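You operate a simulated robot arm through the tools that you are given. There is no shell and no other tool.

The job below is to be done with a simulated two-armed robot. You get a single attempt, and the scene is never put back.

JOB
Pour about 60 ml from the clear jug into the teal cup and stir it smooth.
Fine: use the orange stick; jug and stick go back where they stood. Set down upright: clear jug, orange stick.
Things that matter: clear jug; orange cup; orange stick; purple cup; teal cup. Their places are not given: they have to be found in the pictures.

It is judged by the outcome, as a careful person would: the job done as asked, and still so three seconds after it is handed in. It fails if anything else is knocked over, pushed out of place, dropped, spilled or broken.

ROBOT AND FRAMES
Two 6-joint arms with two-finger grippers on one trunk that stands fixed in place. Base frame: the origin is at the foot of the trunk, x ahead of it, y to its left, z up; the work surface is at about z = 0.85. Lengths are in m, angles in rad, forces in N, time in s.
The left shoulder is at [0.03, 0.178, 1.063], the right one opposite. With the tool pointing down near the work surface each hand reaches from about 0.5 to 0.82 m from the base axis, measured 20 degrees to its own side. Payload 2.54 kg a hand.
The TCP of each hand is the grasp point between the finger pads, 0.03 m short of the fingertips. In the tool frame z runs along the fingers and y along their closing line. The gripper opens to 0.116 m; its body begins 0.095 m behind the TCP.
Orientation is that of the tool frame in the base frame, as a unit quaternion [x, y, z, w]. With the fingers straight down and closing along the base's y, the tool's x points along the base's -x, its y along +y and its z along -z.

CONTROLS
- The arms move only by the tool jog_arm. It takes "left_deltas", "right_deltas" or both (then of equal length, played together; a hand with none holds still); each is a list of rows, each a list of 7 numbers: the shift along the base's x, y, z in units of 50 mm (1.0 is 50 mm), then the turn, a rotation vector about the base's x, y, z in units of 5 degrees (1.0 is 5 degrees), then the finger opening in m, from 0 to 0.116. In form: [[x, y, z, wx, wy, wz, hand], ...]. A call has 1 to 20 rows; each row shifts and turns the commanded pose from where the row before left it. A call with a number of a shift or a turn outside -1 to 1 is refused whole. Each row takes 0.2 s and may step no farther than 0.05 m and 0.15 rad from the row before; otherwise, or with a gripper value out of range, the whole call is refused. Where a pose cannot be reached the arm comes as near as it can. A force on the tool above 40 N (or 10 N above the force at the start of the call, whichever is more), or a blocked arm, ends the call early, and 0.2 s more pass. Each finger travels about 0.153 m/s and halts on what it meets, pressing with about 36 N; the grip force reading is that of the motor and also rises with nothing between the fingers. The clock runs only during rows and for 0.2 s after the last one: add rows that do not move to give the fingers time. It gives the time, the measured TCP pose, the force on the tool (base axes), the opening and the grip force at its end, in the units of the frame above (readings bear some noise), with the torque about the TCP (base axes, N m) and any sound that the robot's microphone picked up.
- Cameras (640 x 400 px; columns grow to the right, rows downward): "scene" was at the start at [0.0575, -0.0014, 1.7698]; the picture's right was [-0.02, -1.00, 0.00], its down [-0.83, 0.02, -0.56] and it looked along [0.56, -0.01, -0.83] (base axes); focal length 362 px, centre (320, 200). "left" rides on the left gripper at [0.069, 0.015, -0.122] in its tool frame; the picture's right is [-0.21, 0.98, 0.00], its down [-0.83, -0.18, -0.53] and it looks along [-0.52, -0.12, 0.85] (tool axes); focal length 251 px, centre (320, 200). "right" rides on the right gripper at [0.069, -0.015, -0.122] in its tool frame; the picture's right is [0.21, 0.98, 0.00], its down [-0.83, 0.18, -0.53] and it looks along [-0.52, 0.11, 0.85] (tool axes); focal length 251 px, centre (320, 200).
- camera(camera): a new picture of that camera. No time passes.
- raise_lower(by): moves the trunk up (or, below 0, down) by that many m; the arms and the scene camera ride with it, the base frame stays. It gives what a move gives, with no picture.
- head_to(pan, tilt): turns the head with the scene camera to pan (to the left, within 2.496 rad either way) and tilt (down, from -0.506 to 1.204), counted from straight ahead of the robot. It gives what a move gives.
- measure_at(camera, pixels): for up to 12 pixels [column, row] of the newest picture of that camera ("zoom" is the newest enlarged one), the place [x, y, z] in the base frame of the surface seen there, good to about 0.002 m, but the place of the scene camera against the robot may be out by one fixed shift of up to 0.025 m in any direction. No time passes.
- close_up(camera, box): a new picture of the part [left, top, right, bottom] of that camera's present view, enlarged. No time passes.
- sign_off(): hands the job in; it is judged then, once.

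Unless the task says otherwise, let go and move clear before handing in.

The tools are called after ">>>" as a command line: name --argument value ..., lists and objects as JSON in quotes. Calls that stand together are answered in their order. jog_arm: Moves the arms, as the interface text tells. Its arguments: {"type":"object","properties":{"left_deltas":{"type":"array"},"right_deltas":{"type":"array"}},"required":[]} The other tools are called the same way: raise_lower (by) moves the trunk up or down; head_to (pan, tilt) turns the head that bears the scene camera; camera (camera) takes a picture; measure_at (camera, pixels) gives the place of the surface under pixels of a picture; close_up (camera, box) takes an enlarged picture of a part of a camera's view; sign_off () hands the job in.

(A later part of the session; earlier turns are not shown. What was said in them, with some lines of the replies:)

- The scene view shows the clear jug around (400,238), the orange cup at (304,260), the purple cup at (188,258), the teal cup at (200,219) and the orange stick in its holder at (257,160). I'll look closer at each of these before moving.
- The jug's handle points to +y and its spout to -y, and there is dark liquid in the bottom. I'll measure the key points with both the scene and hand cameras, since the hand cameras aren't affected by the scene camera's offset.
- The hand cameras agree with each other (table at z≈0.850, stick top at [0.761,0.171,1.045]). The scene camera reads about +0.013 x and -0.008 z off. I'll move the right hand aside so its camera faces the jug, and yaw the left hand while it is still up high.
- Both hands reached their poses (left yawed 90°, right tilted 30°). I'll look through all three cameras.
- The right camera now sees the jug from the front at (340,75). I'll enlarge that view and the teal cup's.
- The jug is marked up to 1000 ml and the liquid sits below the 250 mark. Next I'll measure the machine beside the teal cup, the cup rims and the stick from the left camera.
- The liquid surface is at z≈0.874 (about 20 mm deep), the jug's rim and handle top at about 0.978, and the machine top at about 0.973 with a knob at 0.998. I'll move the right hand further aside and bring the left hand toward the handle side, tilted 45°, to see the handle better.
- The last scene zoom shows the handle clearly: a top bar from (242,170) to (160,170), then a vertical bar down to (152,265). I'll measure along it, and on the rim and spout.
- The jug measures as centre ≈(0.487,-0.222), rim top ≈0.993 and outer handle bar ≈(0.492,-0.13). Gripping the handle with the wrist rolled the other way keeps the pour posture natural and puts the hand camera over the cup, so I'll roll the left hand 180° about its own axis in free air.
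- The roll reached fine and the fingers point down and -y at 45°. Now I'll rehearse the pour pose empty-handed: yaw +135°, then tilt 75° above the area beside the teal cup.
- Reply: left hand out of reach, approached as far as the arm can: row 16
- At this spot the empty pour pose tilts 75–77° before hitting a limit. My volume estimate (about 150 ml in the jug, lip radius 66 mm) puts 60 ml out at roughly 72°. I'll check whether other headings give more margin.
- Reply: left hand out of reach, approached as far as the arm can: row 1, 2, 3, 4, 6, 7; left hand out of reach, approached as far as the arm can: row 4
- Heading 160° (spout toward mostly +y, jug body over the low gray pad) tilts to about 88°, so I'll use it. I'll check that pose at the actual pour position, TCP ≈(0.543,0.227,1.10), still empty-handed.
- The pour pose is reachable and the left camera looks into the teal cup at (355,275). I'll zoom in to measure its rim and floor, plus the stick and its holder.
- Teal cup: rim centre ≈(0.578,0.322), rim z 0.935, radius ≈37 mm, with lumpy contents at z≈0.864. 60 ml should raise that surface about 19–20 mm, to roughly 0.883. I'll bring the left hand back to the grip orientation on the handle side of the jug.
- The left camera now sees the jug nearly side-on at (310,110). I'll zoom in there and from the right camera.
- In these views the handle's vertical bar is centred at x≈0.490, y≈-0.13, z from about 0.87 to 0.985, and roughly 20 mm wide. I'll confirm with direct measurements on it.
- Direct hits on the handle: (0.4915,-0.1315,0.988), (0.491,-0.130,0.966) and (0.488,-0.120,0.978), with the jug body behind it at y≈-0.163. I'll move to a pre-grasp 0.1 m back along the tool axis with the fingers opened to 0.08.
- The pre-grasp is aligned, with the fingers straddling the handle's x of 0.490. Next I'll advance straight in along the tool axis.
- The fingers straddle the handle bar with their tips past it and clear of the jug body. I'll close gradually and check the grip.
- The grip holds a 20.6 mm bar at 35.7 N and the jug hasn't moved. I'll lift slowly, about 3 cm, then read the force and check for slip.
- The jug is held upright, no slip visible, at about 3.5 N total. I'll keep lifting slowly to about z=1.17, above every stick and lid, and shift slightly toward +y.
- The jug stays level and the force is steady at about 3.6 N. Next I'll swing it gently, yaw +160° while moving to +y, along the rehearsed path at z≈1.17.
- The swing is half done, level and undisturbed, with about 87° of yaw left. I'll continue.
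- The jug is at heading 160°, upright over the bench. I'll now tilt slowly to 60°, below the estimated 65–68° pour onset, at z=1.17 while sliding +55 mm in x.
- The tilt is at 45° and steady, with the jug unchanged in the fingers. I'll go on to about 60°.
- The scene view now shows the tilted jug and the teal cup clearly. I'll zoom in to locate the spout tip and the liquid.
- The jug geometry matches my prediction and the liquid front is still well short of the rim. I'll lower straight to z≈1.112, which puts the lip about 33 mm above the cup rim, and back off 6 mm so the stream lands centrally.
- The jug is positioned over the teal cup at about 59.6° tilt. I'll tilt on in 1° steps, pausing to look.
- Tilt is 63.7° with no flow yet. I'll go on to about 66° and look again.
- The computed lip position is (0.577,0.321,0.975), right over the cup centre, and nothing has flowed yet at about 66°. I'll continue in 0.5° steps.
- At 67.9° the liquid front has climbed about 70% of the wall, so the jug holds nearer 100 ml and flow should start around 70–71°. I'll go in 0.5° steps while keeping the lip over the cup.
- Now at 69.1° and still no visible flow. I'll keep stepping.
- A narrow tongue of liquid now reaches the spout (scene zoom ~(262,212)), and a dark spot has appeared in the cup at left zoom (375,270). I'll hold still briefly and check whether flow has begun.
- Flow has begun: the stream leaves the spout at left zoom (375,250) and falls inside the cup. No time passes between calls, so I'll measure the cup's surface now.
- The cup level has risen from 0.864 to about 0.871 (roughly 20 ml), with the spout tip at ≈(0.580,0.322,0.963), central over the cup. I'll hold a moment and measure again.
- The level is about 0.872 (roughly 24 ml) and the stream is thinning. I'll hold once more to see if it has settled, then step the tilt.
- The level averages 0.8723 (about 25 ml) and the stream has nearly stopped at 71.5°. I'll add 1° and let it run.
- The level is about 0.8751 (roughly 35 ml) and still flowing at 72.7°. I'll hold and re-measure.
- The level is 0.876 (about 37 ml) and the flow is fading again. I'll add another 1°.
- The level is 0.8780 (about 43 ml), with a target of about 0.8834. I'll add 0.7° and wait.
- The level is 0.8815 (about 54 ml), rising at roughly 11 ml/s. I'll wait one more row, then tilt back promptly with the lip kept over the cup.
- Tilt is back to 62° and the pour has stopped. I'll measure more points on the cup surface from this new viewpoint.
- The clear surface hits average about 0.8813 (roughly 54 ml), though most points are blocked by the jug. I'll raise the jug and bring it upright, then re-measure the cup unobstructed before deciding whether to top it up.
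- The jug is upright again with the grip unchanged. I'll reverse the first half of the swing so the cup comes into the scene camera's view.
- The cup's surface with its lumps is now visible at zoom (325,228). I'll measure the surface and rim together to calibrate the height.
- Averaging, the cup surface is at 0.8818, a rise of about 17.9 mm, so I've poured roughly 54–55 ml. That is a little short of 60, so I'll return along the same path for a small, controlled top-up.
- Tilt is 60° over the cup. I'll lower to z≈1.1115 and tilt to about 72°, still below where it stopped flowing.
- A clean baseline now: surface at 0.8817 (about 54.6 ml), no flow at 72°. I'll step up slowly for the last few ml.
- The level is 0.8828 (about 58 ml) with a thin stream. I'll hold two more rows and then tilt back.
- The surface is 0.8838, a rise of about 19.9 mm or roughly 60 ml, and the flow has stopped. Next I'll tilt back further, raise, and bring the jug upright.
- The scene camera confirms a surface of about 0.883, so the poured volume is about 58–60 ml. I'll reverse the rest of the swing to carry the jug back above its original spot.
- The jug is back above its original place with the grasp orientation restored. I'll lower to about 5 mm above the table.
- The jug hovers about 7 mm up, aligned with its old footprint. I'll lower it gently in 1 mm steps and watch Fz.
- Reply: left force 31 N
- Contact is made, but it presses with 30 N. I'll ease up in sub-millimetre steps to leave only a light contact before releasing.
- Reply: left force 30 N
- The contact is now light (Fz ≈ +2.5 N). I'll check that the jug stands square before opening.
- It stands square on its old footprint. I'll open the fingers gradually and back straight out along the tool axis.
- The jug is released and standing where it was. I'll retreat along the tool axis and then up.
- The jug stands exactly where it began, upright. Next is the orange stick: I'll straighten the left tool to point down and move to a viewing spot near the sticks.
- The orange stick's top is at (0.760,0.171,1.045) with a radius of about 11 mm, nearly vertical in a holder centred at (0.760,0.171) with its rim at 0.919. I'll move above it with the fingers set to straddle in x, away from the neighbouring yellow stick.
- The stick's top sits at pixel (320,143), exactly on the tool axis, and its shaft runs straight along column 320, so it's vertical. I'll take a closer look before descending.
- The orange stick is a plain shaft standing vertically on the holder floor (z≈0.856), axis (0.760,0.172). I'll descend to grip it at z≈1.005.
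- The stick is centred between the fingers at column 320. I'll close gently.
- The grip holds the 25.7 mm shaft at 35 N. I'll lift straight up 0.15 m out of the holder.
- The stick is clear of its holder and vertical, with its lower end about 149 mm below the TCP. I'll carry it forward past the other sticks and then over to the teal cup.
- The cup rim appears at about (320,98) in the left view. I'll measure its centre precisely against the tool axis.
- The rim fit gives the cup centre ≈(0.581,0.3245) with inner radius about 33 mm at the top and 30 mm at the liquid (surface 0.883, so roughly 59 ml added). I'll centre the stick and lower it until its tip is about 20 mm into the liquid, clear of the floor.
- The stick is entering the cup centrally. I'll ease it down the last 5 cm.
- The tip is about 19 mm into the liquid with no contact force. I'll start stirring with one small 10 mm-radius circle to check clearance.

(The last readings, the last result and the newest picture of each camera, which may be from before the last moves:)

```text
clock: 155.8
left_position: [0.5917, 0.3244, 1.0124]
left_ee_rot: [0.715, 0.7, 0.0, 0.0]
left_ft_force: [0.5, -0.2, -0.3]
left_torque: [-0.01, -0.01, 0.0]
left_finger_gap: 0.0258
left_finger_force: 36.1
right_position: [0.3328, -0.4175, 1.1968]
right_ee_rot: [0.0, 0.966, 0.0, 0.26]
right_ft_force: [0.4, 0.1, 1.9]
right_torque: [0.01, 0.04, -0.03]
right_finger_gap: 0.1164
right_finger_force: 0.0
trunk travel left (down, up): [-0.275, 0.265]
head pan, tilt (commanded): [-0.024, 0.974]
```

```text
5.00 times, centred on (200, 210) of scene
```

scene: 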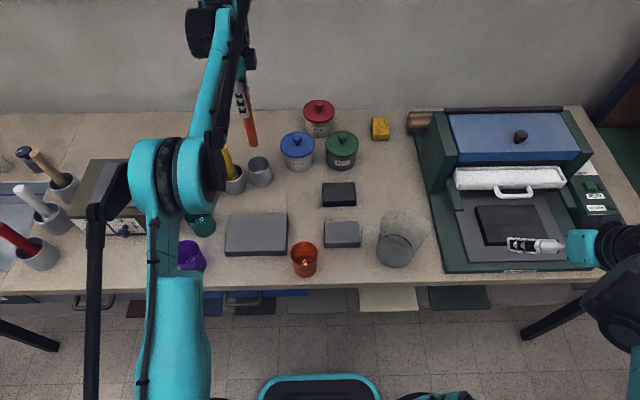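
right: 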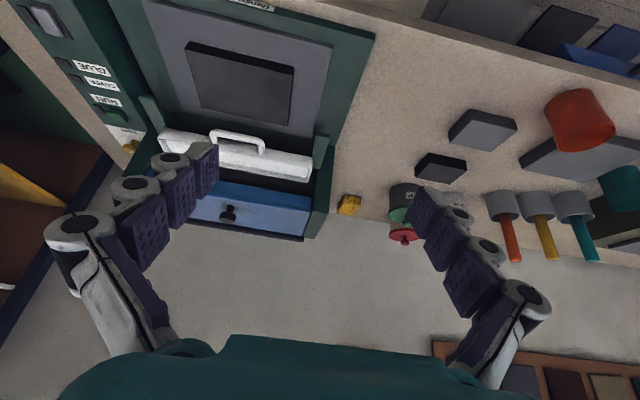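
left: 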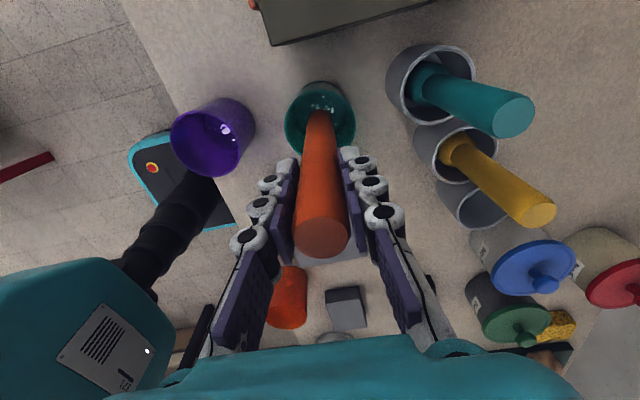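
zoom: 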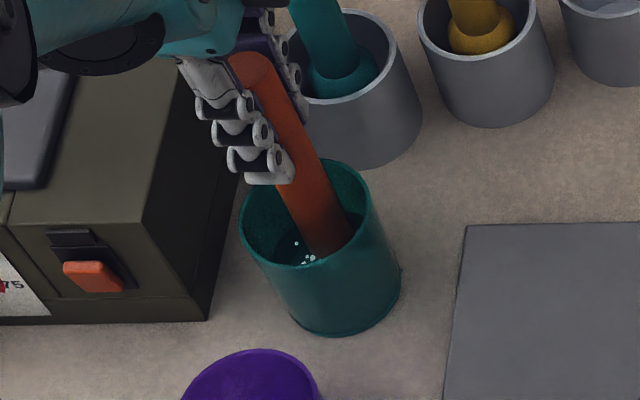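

The stir circle is clear: lateral force is about zero and the cup hasn't moved. I'll continue for several revolutions.

>>> jog_arm --left_deltas '[[-0.0586, 0.1414, 0, 0, 0, 0, 0], [-0.1414, 0.0586, 0, 0, 0, 0, 0], [-0.1414, -0.0586, 0, 0, 0, 0, 0], [-0.0586, -0.1414, 0, 0, 0, 0, 0], [0.0586, -0.1414, 0, 0, 0, 0, 0], [0.1414, -0.0586, 0, 0, 0, 0, 0], [0.1414, 0.0586, 0, 0, 0, 0, 0], [0.0586, 0.1414, 0, 0, 0, 0, 0], [-0.0586, 0.1414, 0, 0, 0, 0, 0], [-0.1414, 0.0586, 0, 0, 0, 0, 0], [-0.1414, -0.0586, 0, 0, 0, 0, 0], [-0.0586, -0.1414, 0, 0, 0, 0, 0], [0.0586, -0.1414, 0, 0, 0, 0, 0], [0.1414, -0.0586, 0, 0, 0, 0, 0], [0.1414, 0.0586, 0, 0, 0, 0, 0], [0.0586, 0.1414, 0, 0, 0, 0, 0]]'

>>> jog_arm --left_deltas '[[-0.0586, 0.1414, 0, 0, 0, 0, 0], [-0.1414, 0.0586, 0, 0, 0, 0, 0], [-0.1414, -0.0586, 0, 0, 0, 0, 0], [-0.0586, -0.1414, 0, 0, 0, 0, 0], [0.0586, -0.1414, 0, 0, 0, 0, 0], [0.1414, -0.0586, 0, 0, 0, 0, 0], [0.1414, 0.0586, 0, 0, 0, 0, 0], [0.0586, 0.1414, 0, 0, 0, 0, 0], [-0.0586, 0.1414, 0, 0, 0, 0, 0], [-0.1414, 0.0586, 0, 0, 0, 0, 0], [-0.1414, -0.0586, 0, 0, 0, 0, 0], [-0.0586, -0.1414, 0, 0, 0, 0, 0], [0.0586, -0.1414, 0, 0, 0, 0, 0], [0.1414, -0.0586, 0, 0, 0, 0, 0], [0.1414, 0.0586, 0, 0, 0, 0, 0], [0.0586, 0.1414, 0, 0, 0, 0, 0]]'

>>> close_up --camera "left" --box '[240, 60, 400, 200]'

>>> close_up --camera "scene" --box '[160, 170, 240, 250]'

```text
clock: 159.2
left_position: [0.5912, 0.3257, 1.0137]
left_ee_rot: [0.714, 0.7, 0.0, 0.0]
left_ft_force: [-0.5, 0.3, -1.2]
left_torque: [-0.02, 0.01, -0.01]
left_finger_gap: 0.0259
left_finger_force: 35.7
right_position: [0.3322, -0.416, 1.1972]
right_ee_rot: [0.0, 0.966, -0.001, 0.258]
right_ft_force: [-0.3, -0.2, 0.1]
right_torque: [-0.02, -0.01, -0.04]
right_finger_gap: 0.1159
right_finger_force: 0.0
trunk travel left (down, up): [-0.275, 0.265]
head pan, tilt (commanded): [-0.024, 0.974]
```

```text
clock: 162.6
left_position: [0.5912, 0.3262, 1.0127]
left_ee_rot: [0.714, 0.7, 0.0, -0.001]
left_ft_force: [0.9, 0.8, -1.3]
left_torque: [0.0, -0.01, 0.0]
left_finger_gap: 0.0257
left_finger_force: 35.9
right_position: [0.3328, -0.4159, 1.1979]
right_ee_rot: [-0.001, 0.966, 0.001, 0.259]
right_ft_force: [-0.3, 0.6, -0.1]
right_torque: [0.01, -0.02, 0.01]
right_finger_gap: 0.116
right_finger_force: 0.0
trunk travel left (down, up): [-0.275, 0.265]
head pan, tilt (commanded): [-0.024, 0.974]
```

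```text
2.86 times, centred on (320, 130) of left
```

zoom: 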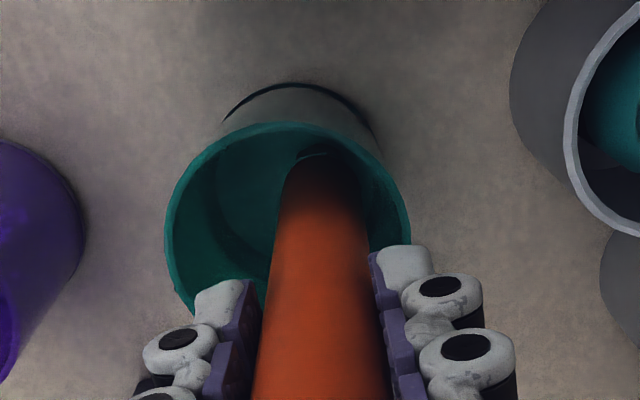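

```text
5.00 times, centred on (200, 210) of scene
```

zoom: 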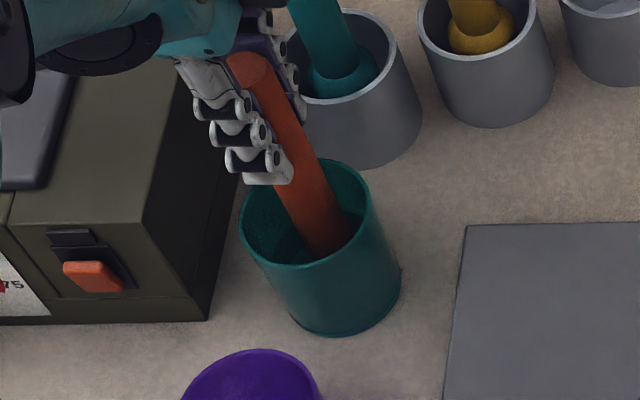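

The white lumps have dissolved after five turns. I'll add two more turns for good measure and then re-centre the stick.

>>> jog_arm --left_deltas '[[-0.0586, 0.1414, 0, 0, 0, 0, 0], [-0.1414, 0.0586, 0, 0, 0, 0, 0], [-0.1414, -0.0586, 0, 0, 0, 0, 0], [-0.0586, -0.1414, 0, 0, 0, 0, 0], [0.0586, -0.1414, 0, 0, 0, 0, 0], [0.1414, -0.0586, 0, 0, 0, 0, 0], [0.1414, 0.0586, 0, 0, 0, 0, 0], [0.0586, 0.1414, 0, 0, 0, 0, 0], [-0.0586, 0.1414, 0, 0, 0, 0, 0], [-0.1414, 0.0586, 0, 0, 0, 0, 0], [-0.1414, -0.0586, 0, 0, 0, 0, 0], [-0.0586, -0.1414, 0, 0, 0, 0, 0], [0.0586, -0.1414, 0, 0, 0, 0, 0], [0.1414, -0.0586, 0, 0, 0, 0, 0], [0.1414, 0.0586, 0, 0, 0, 0, 0], [0.0586, 0.1414, 0, 0, 0, 0, 0], [-0.1, -0.01, 0, 0, 0, 0, 0], [-0.1, -0.01, 0, 0, 0, 0, 0], [0, 0, 0, 0, 0, 0, 0], [0, 0, 0, 0, 0, 0, 0]]'

>>> close_up --camera "left" --box '[240, 60, 400, 200]'

```text
clock: 166.8
left_position: [0.5816, 0.323, 1.0118]
left_ee_rot: [0.714, 0.7, 0.001, 0.0]
left_ft_force: [0.7, 0.1, -1.4]
left_torque: [0.02, -0.01, 0.05]
left_finger_gap: 0.0256
left_finger_force: 36.5
right_position: [0.3331, -0.4171, 1.1978]
right_ee_rot: [0.0, 0.966, 0.0, 0.26]
right_ft_force: [0.5, -0.2, 0.5]
right_torque: [-0.03, 0.0, -0.02]
right_finger_gap: 0.116
right_finger_force: 0.1
trunk travel left (down, up): [-0.275, 0.265]
head pan, tilt (commanded): [-0.024, 0.974]
```

```text
2.86 times, centred on (320, 130) of left
```

zoom: 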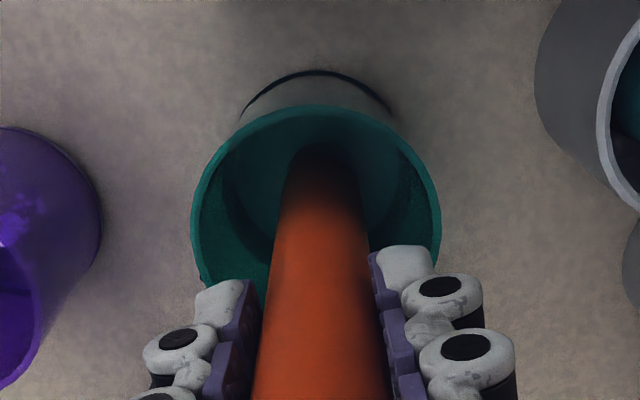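

The mixture is smooth. I'll raise the stick slowly out of the liquid and hold the tip inside the cup so it can drain.

>>> jog_arm --left_deltas '[[0, 0, 0.08, 0, 0, 0, 0], [0, 0, 0.1, 0, 0, 0, 0], [0, 0, 0.1, 0, 0, 0, 0], [0, 0, 0.1, 0, 0, 0, 0], [0, 0, 0.1, 0, 0, 0, 0], [0, 0, 0.1, 0, 0, 0, 0], [0, 0, 0.1, 0, 0, 0, 0], [0, 0, 0.1, 0, 0, 0, 0], [0, 0, 0.1, 0, 0, 0, 0], [0, 0, 0.1, 0, 0, 0, 0], [0, 0, 0.1, 0, 0, 0, 0], [0, 0, 0, 0, 0, 0, 0], [0, 0, 0, 0, 0, 0, 0], [0, 0, 0, 0, 0, 0, 0], [0, 0, 0, 0, 0, 0, 0], [0, 0, 0, 0, 0, 0, 0], [0, 0, 0, 0, 0, 0, 0], [0, 0, 0, 0, 0, 0, 0], [0, 0, 0, 0, 0, 0, 0], [0, 0, 0, 0, 0, 0, 0]]'

>>> close_up --camera "scene" --box '[160, 150, 250, 250]'

>>> close_up --camera "left" --box '[240, 60, 400, 200]'

```text
clock: 171.0
left_position: [0.5816, 0.3249, 1.0657]
left_ee_rot: [0.715, 0.699, 0.0, 0.0]
left_ft_force: [0.3, 0.4, -0.7]
left_torque: [0.0, 0.0, -0.02]
left_finger_gap: 0.0256
left_finger_force: 35.3
right_position: [0.3315, -0.4165, 1.1973]
right_ee_rot: [0.0, 0.966, 0.0, 0.26]
right_ft_force: [0.5, -0.1, 0.4]
right_torque: [-0.02, -0.04, -0.01]
right_finger_gap: 0.1162
right_finger_force: 0.0
trunk travel left (down, up): [-0.275, 0.265]
head pan, tilt (commanded): [-0.024, 0.974]
```

```text
4.00 times, centred on (205, 200) of scene
```

zoom: 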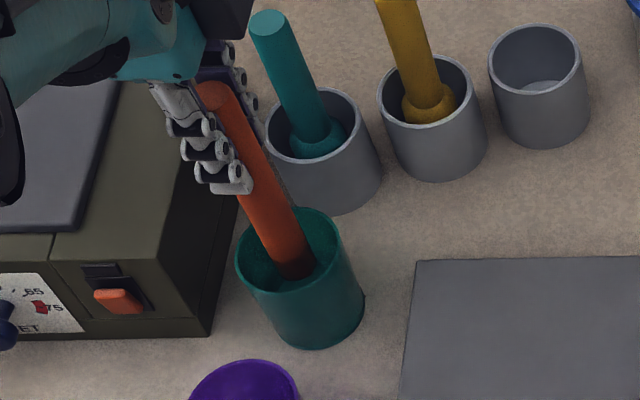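

```text
2.86 times, centred on (320, 130) of left
```

zoom: 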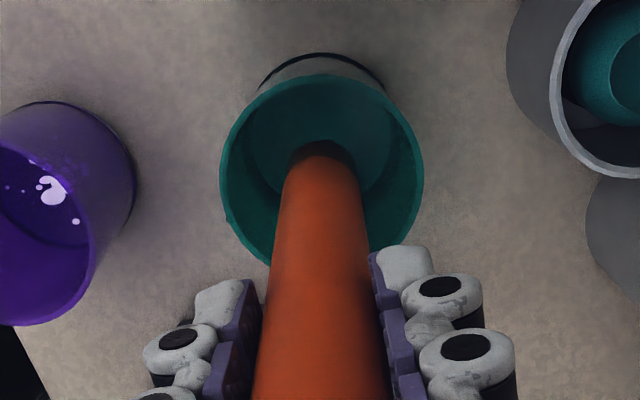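

The tip has drained inside the cup. I'll raise clear and carry the stick back over its holder along the same path.

>>> jog_arm --left_deltas '[[0, 0, 0.12, 0, 0, 0, 0], [0, 0, 0.2, 0, 0, 0, 0], [0, 0, 0.25, 0, 0, 0, 0], [0, 0, 0.25, 0, 0, 0, 0], [0, 0, 0.25, 0, 0, 0, 0], [0, 0, 0.25, 0, 0, 0, 0], [0, 0, 0.25, 0, 0, 0, 0], [0, 0, 0.2, 0, 0, 0, 0], [0, 0, 0.1, 0, 0, 0, 0], [0, 0, 0, 0, 0, 0, 0], [0, 0, 0, 0, 0, 0, 0]]'

>>> close_up --camera "left" --box '[270, 50, 370, 140]'

>>> measure_at --camera "zoom" --pixels '[[320, 200], [300, 240], [350, 170], [280, 180], [260, 220], [370, 220], [320, 160], [300, 210]]'

>>> jog_arm --left_deltas '[[0, -0.13, 0, 0, 0, 0, 0], [0, -0.3, 0, 0, 0, 0, 0], [0, -0.4, 0, 0, 0, 0, 0], [0, -0.45, 0, 0, 0, 0, 0], [0.06, -0.45, 0, 0, 0, 0, 0], [0.06, -0.45, 0, 0, 0, 0, 0], [0.1, -0.4, 0, 0, 0, 0, 0], [0.2, -0.3, 0, 0, 0, 0, 0], [0.35, -0.178, 0, 0, 0, 0, 0], [0.45, 0, 0, 0, 0, 0, 0], [0.45, 0, 0, 0, 0, 0, 0], [0.45, 0, 0, 0, 0, 0, 0], [0.45, 0, 0, 0, 0, 0, 0], [0.45, 0, 0, 0, 0, 0, 0], [0.3, 0, 0, 0, 0, 0, 0], [0.2, 0, 0, 0, 0, 0, 0], [0.072, 0, 0, 0, 0, 0, 0], [0, 0, 0, 0, 0, 0, 0], [0, 0, 0, 0, 0, 0, 0]]'

>>> camera --camera "left"

>>> camera --camera "scene"

```text
clock: 173.4
left_position: [0.5801, 0.3233, 1.1593]
left_ee_rot: [0.715, 0.699, 0.0, -0.001]
left_ft_force: [-0.3, -0.4, -1.7]
left_torque: [-0.02, -0.01, 0.01]
left_finger_gap: 0.0258
left_finger_force: 36.2
right_position: [0.332, -0.4174, 1.1976]
right_ee_rot: [0.0, 0.966, 0.0, 0.259]
right_ft_force: [-0.4, 0.0, -0.3]
right_torque: [0.01, -0.02, -0.02]
right_finger_gap: 0.1165
right_finger_force: 0.0
trunk travel left (down, up): [-0.275, 0.265]
head pan, tilt (commanded): [-0.024, 0.974]
```

```text
4.44 times, centred on (320, 95) of left
```

zoom: 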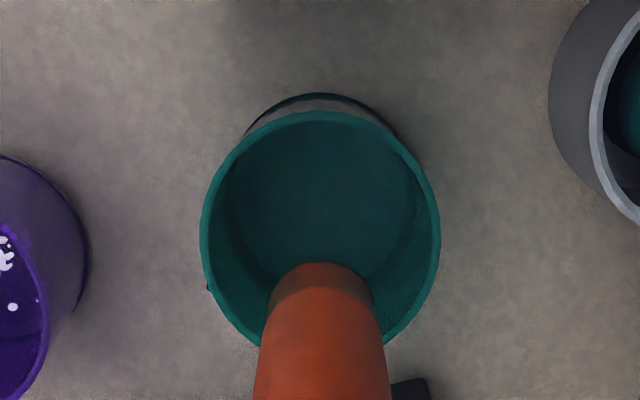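

```text
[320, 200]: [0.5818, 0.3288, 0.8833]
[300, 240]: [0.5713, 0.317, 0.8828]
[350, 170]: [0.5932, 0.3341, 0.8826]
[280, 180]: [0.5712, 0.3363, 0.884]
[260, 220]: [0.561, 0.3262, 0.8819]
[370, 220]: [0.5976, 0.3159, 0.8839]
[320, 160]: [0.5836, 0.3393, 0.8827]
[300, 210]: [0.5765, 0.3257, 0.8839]
```

```text
clock: 177.4
left_position: [0.7608, 0.1714, 1.1606]
left_ee_rot: [0.715, 0.7, 0.0, 0.0]
left_ft_force: [-0.2, -0.6, -0.4]
left_torque: [0.01, 0.0, 0.03]
left_finger_gap: 0.0259
left_finger_force: 35.8
right_position: [0.3312, -0.4167, 1.1972]
right_ee_rot: [0.0, 0.966, 0.0, 0.259]
right_ft_force: [-0.3, -0.2, 0.0]
right_torque: [-0.02, 0.01, 0.03]
right_finger_gap: 0.1162
right_finger_force: 0.0
trunk travel left (down, up): [-0.275, 0.265]
head pan, tilt (commanded): [-0.024, 0.974]
```

```text
taken
```

left: 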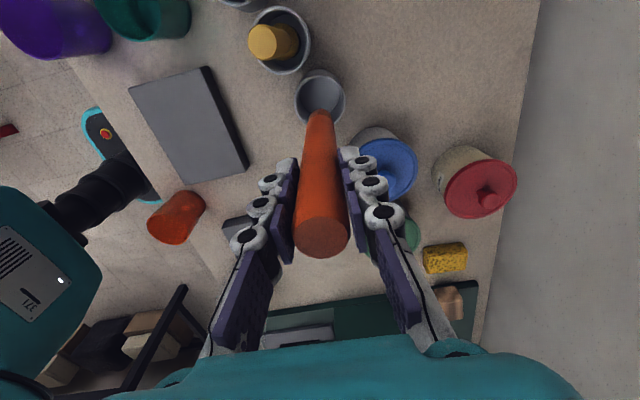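

```text
taken
```

scene: 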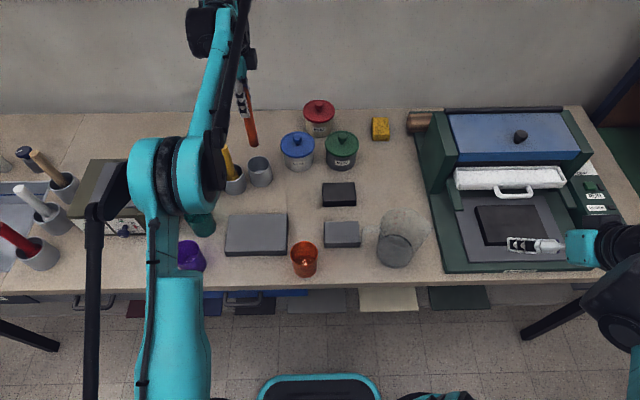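

The cup's contents are smooth and level at 0.883. The stick is back above its empty holder with the same alignment, so I'll lower it in.

>>> jog_arm --left_deltas '[[0, 0.006, -0.1, 0, 0, 0, 0], [0, 0, -0.2, 0, 0, 0, 0], [0, 0, -0.25, 0, 0, 0, 0], [0, 0, -0.25, 0, 0, 0, 0], [0, 0, -0.25, 0, 0, 0, 0], [0, 0, -0.25, 0, 0, 0, 0], [0, 0, -0.25, 0, 0, 0, 0], [0, 0, -0.25, 0, 0, 0, 0], [0, 0, -0.25, 0, 0, 0, 0], [0, 0, -0.25, 0, 0, 0, 0], [0, 0, -0.25, 0, 0, 0, 0], [0, 0, -0.2, 0, 0, 0, 0], [0, 0, -0.15, 0, 0, 0, 0], [0, 0, -0.1, 0, 0, 0, 0], [0, 0, 0, 0, 0, 0, 0]]'

>>> close_up --camera "left" --box '[240, 60, 400, 200]'

>>> close_up --camera "scene" --box '[190, 100, 310, 210]'

```text
clock: 180.6
left_position: [0.7605, 0.171, 1.0104]
left_ee_rot: [0.714, 0.7, 0.0, -0.001]
left_ft_force: [0.1, -0.1, -0.7]
left_torque: [0.02, 0.02, 0.01]
left_finger_gap: 0.0256
left_finger_force: 35.7
right_position: [0.3327, -0.4159, 1.1975]
right_ee_rot: [0.0, 0.966, -0.001, 0.26]
right_ft_force: [-0.5, 0.3, 0.3]
right_torque: [-0.03, -0.02, 0.01]
right_finger_gap: 0.116
right_finger_force: 0.1
trunk travel left (down, up): [-0.275, 0.265]
head pan, tilt (commanded): [-0.024, 0.974]
```

```text
2.86 times, centred on (320, 130) of left
```

zoom: 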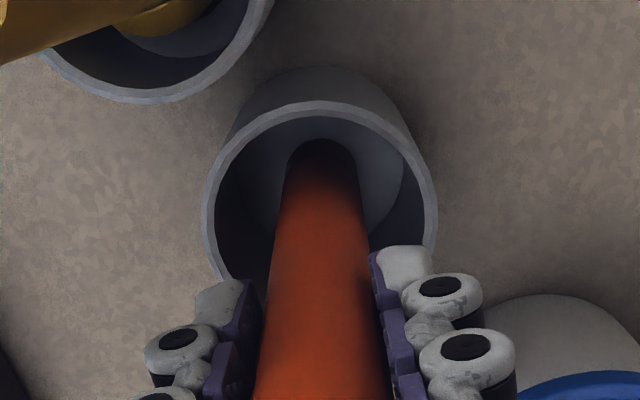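

```text
3.64 times, centred on (250, 155) of scene
```

zoom: 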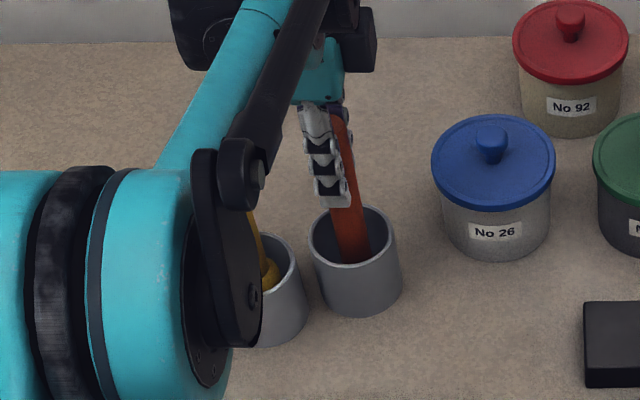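

The stick is centred inside its holder. I'll lower it in small steps until light contact.

>>> jog_arm --left_deltas '[[0, 0, -0.03, 0, 0, 0, 0], [0, 0, -0.03, 0, 0, 0, 0], [0, 0, -0.012, 0, 0, 0, 0], [0, 0, 0, 0, 0, 0, 0]]'

```text
clock: 181.6
left_position: [0.7602, 0.1697, 1.0067]
left_ee_rot: [0.715, 0.699, 0.0, -0.001]
left_ft_force: [-0.2, 0.0, -0.4]
left_torque: [0.0, 0.01, 0.03]
left_finger_gap: 0.0257
left_finger_force: 35.9
right_position: [0.3316, -0.4163, 1.1977]
right_ee_rot: [0.001, 0.966, 0.0, 0.259]
right_ft_force: [0.1, -0.8, -0.1]
right_torque: [-0.06, -0.01, 0.01]
right_finger_gap: 0.1161
right_finger_force: 0.1
trunk travel left (down, up): [-0.275, 0.265]
head pan, tilt (commanded): [-0.024, 0.974]
```

>>> jog_arm --left_deltas '[[0, 0, -0.01, 0, 0, 0, 0], [0, 0, -0.01, 0, 0, 0, 0], [0, 0, 0, 0, 0, 0, 0]]'

```text
clock: 182.4
left_position: [0.7599, 0.1704, 1.0057]
left_ee_rot: [0.714, 0.7, 0.0, -0.001]
left_ft_force: [-0.5, 0.3, -1.1]
left_torque: [-0.02, -0.01, -0.02]
left_finger_gap: 0.0256
left_finger_force: 36.0
right_position: [0.3322, -0.4174, 1.1981]
right_ee_rot: [-0.001, 0.966, 0.001, 0.259]
right_ft_force: [-0.5, 0.9, 0.7]
right_torque: [-0.01, -0.01, 0.01]
right_finger_gap: 0.116
right_finger_force: 0.1
trunk travel left (down, up): [-0.275, 0.265]
head pan, tilt (commanded): [-0.024, 0.974]
```

There's no contact yet (Fz ≈ -1 N is just the stick's weight). I'll keep going in half-millimetre steps.

>>> jog_arm --left_deltas '[[0, 0, -0.01, 0, 0, 0, 0], [0, 0, 0, 0, 0, 0, 0]]'

>>> jog_arm --left_deltas '[[0, 0, -0.01, 0, 0, 0, 0], [0, 0, 0, 0, 0, 0, 0]]'

```text
clock: 183.0
left_position: [0.7602, 0.1704, 1.0058]
left_ee_rot: [0.714, 0.7, 0.0, -0.001]
left_ft_force: [-1.0, -0.2, -0.6]
left_torque: [-0.03, 0.0, -0.02]
left_finger_gap: 0.0255
left_finger_force: 35.8
right_position: [0.3316, -0.4169, 1.1967]
right_ee_rot: [-0.001, 0.966, 0.001, 0.259]
right_ft_force: [0.6, -0.1, -0.3]
right_torque: [0.01, -0.04, -0.03]
right_finger_gap: 0.1159
right_finger_force: 0.1
trunk travel left (down, up): [-0.275, 0.265]
head pan, tilt (commanded): [-0.024, 0.974]
```

```text
clock: 183.6
left_position: [0.7585, 0.1699, 1.006]
left_ee_rot: [0.715, 0.699, 0.001, 0.0]
left_ft_force: [0.5, -1.3, 2.9]
left_torque: [-0.06, -0.1, 0.0]
left_finger_gap: 0.0256
left_finger_force: 35.3
right_position: [0.3311, -0.4173, 1.1971]
right_ee_rot: [-0.001, 0.966, 0.0, 0.26]
right_ft_force: [-0.8, -0.1, 0.4]
right_torque: [0.0, 0.0, 0.01]
right_finger_gap: 0.1161
right_finger_force: 0.1
trunk travel left (down, up): [-0.275, 0.265]
head pan, tilt (commanded): [-0.024, 0.974]
```

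Light contact is made (Fz ≈ +2.9 N), so the stick stands on the holder floor. I'll open the fingers slowly.

>>> jog_arm --left_deltas '[[0, 0, 0, 0, 0, 0, 0.024], [0, 0, 0, 0, 0, 0, 0.026], [0, 0, 0, 0, 0, 0, 0.028], [0, 0, 0, 0, 0, 0, 0.031], [0, 0, 0, 0, 0, 0, 0.036], [0, 0, 0, 0, 0, 0, 0.045], [0, 0, 0, 0, 0, 0, 0.058], [0, 0, 0, 0, 0, 0, 0.07], [0, 0, 0, 0, 0, 0, 0.07], [0, 0, 0, 0, 0, 0, 0.07]]'

>>> camera --camera "left"

>>> close_up --camera "scene" --box '[190, 100, 310, 210]'

```text
clock: 185.8
left_position: [0.7603, 0.1702, 1.0047]
left_ee_rot: [0.714, 0.7, 0.001, -0.001]
left_ft_force: [0.7, 0.4, 0.7]
left_torque: [0.01, -0.01, -0.01]
left_finger_gap: 0.0699
left_finger_force: 0.1
right_position: [0.332, -0.4174, 1.1978]
right_ee_rot: [0.0, 0.966, 0.0, 0.259]
right_ft_force: [-0.6, 0.2, 0.6]
right_torque: [0.02, -0.01, -0.02]
right_finger_gap: 0.1157
right_finger_force: 0.1
trunk travel left (down, up): [-0.275, 0.265]
head pan, tilt (commanded): [-0.024, 0.974]
```

```text
taken
```

left: 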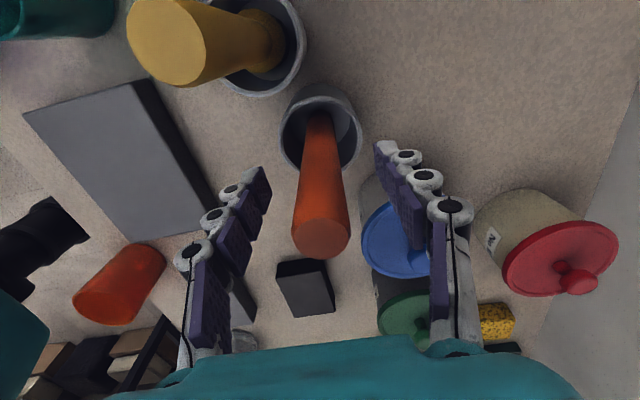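

```text
3.64 times, centred on (250, 155) of scene
```

zoom: 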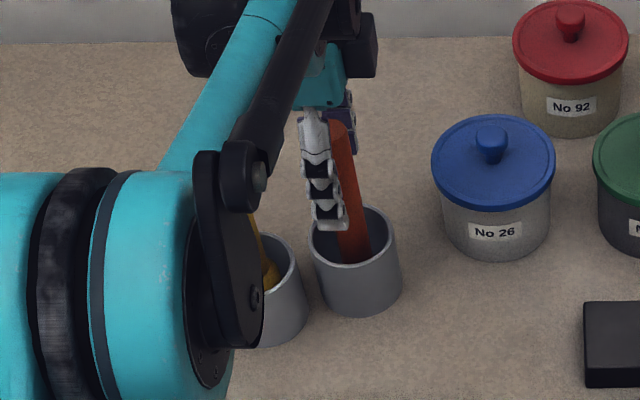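

The stick stands free and vertical, just as it did at first. I'll raise the hand straight up off it and move clear.

>>> jog_arm --left_deltas '[[0, 0, 0.1, 0, 0, 0, 0.07], [0, 0, 0.2, 0, 0, 0, 0.07], [0, 0, 0.3, 0, 0, 0, 0.07], [0, 0, 0.3, 0, 0, 0, 0.07], [0, 0, 0.3, 0, 0, 0, 0.07], [0, 0, 0.3, 0, 0, 0, 0.07], [0, 0, 0.3, 0, 0, 0, 0.07], [0, 0, 0.3, 0, 0, 0, 0.07], [0, 0, 0.3, 0, 0, 0, 0.07], [0, 0, 0.3, 0, 0, 0, 0.07], [0, 0, 0.3, 0, 0, 0, 0.07], [-0.4, 0.05, 0.1, 0, 0, 0, 0.07], [-0.5, 0.1, 0.1, 0, 0, 0, 0.07], [-0.5, 0.1, 0.1, 0, 0, 0, 0.07], [-0.5, 0.1, 0.1, 0, 0, 0, 0.07], [-0.5, 0.1, 0.1, 0, 0, 0, 0.07], [-0.5, 0.1, 0.1, 0, 0, 0, 0.07], [-0.5, 0.1, 0.1, 0, 0, 0, 0.07], [-0.4, 0.1, 0.1, 0, 0, 0, 0.07], [0, 0, 0, 0, 0, 0, 0.07]]'

>>> camera --camera "scene"

>>> camera --camera "left"

```text
clock: 190.0
left_position: [0.5706, 0.208, 1.194]
left_ee_rot: [0.715, 0.699, 0.001, -0.001]
left_ft_force: [0.1, 0.0, -0.6]
left_torque: [0.0, 0.04, 0.01]
left_finger_gap: 0.0699
left_finger_force: 0.1
right_position: [0.3327, -0.4176, 1.1987]
right_ee_rot: [0.0, 0.966, 0.0, 0.259]
right_ft_force: [0.9, 0.3, 0.2]
right_torque: [0.03, 0.01, 0.01]
right_finger_gap: 0.1159
right_finger_force: 0.1
trunk travel left (down, up): [-0.275, 0.265]
head pan, tilt (commanded): [-0.024, 0.974]
```

```text
taken
```

scene: 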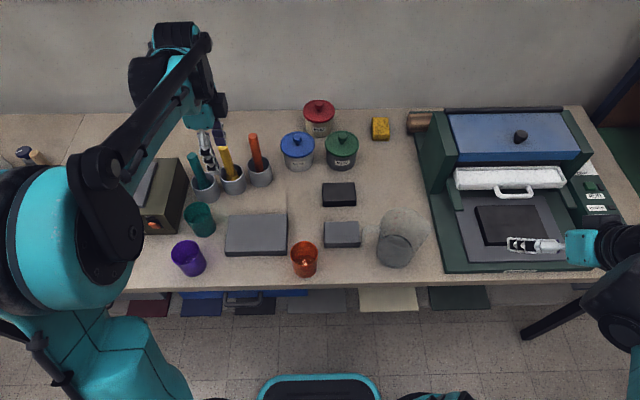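

```text
taken
```

left: 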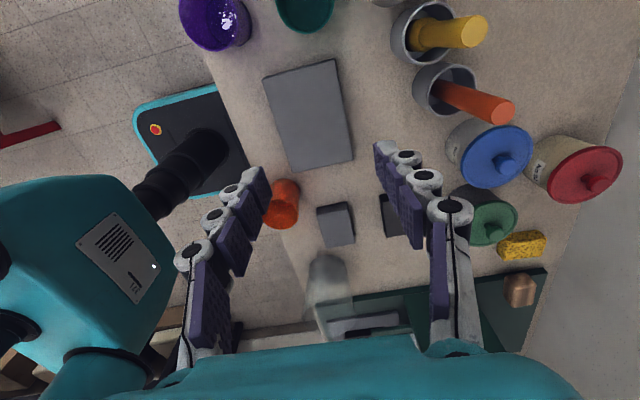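

All items look to be where they started. I'll do a final close inspection for drips, and check the jug, cup and stick.

>>> close_up --camera "scene" --box '[150, 120, 330, 290]'

>>> close_up --camera "scene" --box '[340, 180, 460, 290]'

>>> close_up --camera "scene" --box '[165, 185, 235, 245]'

>>> measure_at --camera "left" --pixels '[[503, 110], [490, 103], [470, 98]]'

```text
2.35 times, centred on (240, 205) of scene
```

zoom: 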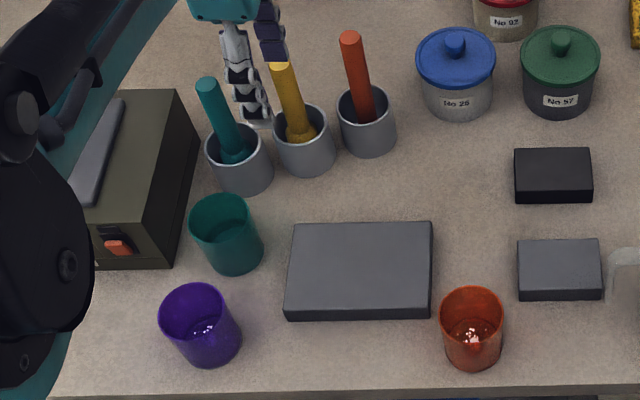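

```text
3.64 times, centred on (400, 235) of scene
```

zoom: 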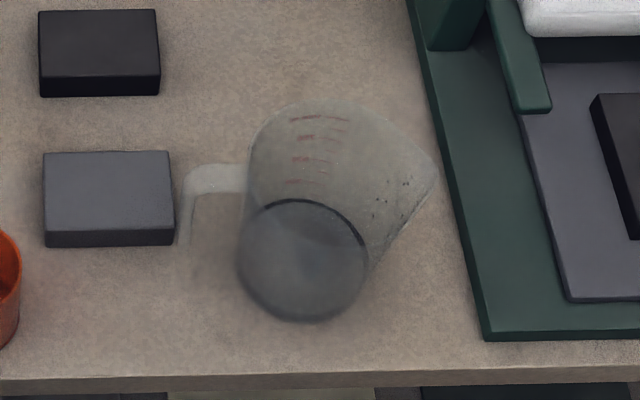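

```text
6.67 times, centred on (200, 215) of scene
```

zoom: 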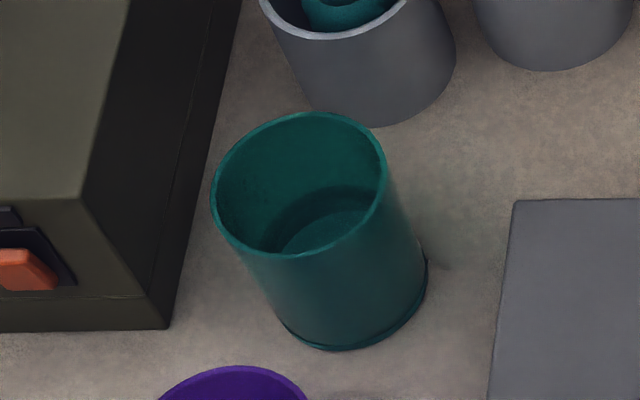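

```text
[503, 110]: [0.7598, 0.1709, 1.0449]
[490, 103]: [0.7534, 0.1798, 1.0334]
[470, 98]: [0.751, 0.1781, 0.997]
```

The stick top is back at (0.760,0.171,1.045), exactly its starting point. The jug is upright on its original footprint, the teal cup's mixture is smooth at about 0.883 (roughly 59 ml added), and there are no drips and nothing displaced. Both hands are empty and clear, so I'm handing in.

>>> sign_off

```text
The job is handed in.
```

I poured about 59 ml from the clear jug into the teal cup, going by the rise in the cup's liquid level. I then stirred it with the orange stick for seven turns, until the white lumps were gone.

- **Pour:** the first pour measured about 54–55 ml, so I went back for a small top-up. I saw no drips or spills in the final pictures.
- **Jug:** it is back upright in its original spot. When I set it down it pressed on the table at about 30 N; I eased that off before letting go.
- **Stick:** it is standing upright in its holder. The top measures at the same place as before I picked it up.
- **Everything else:** the purple cup, orange cup and other objects are where they were at the start. Both hands are empty and clear.
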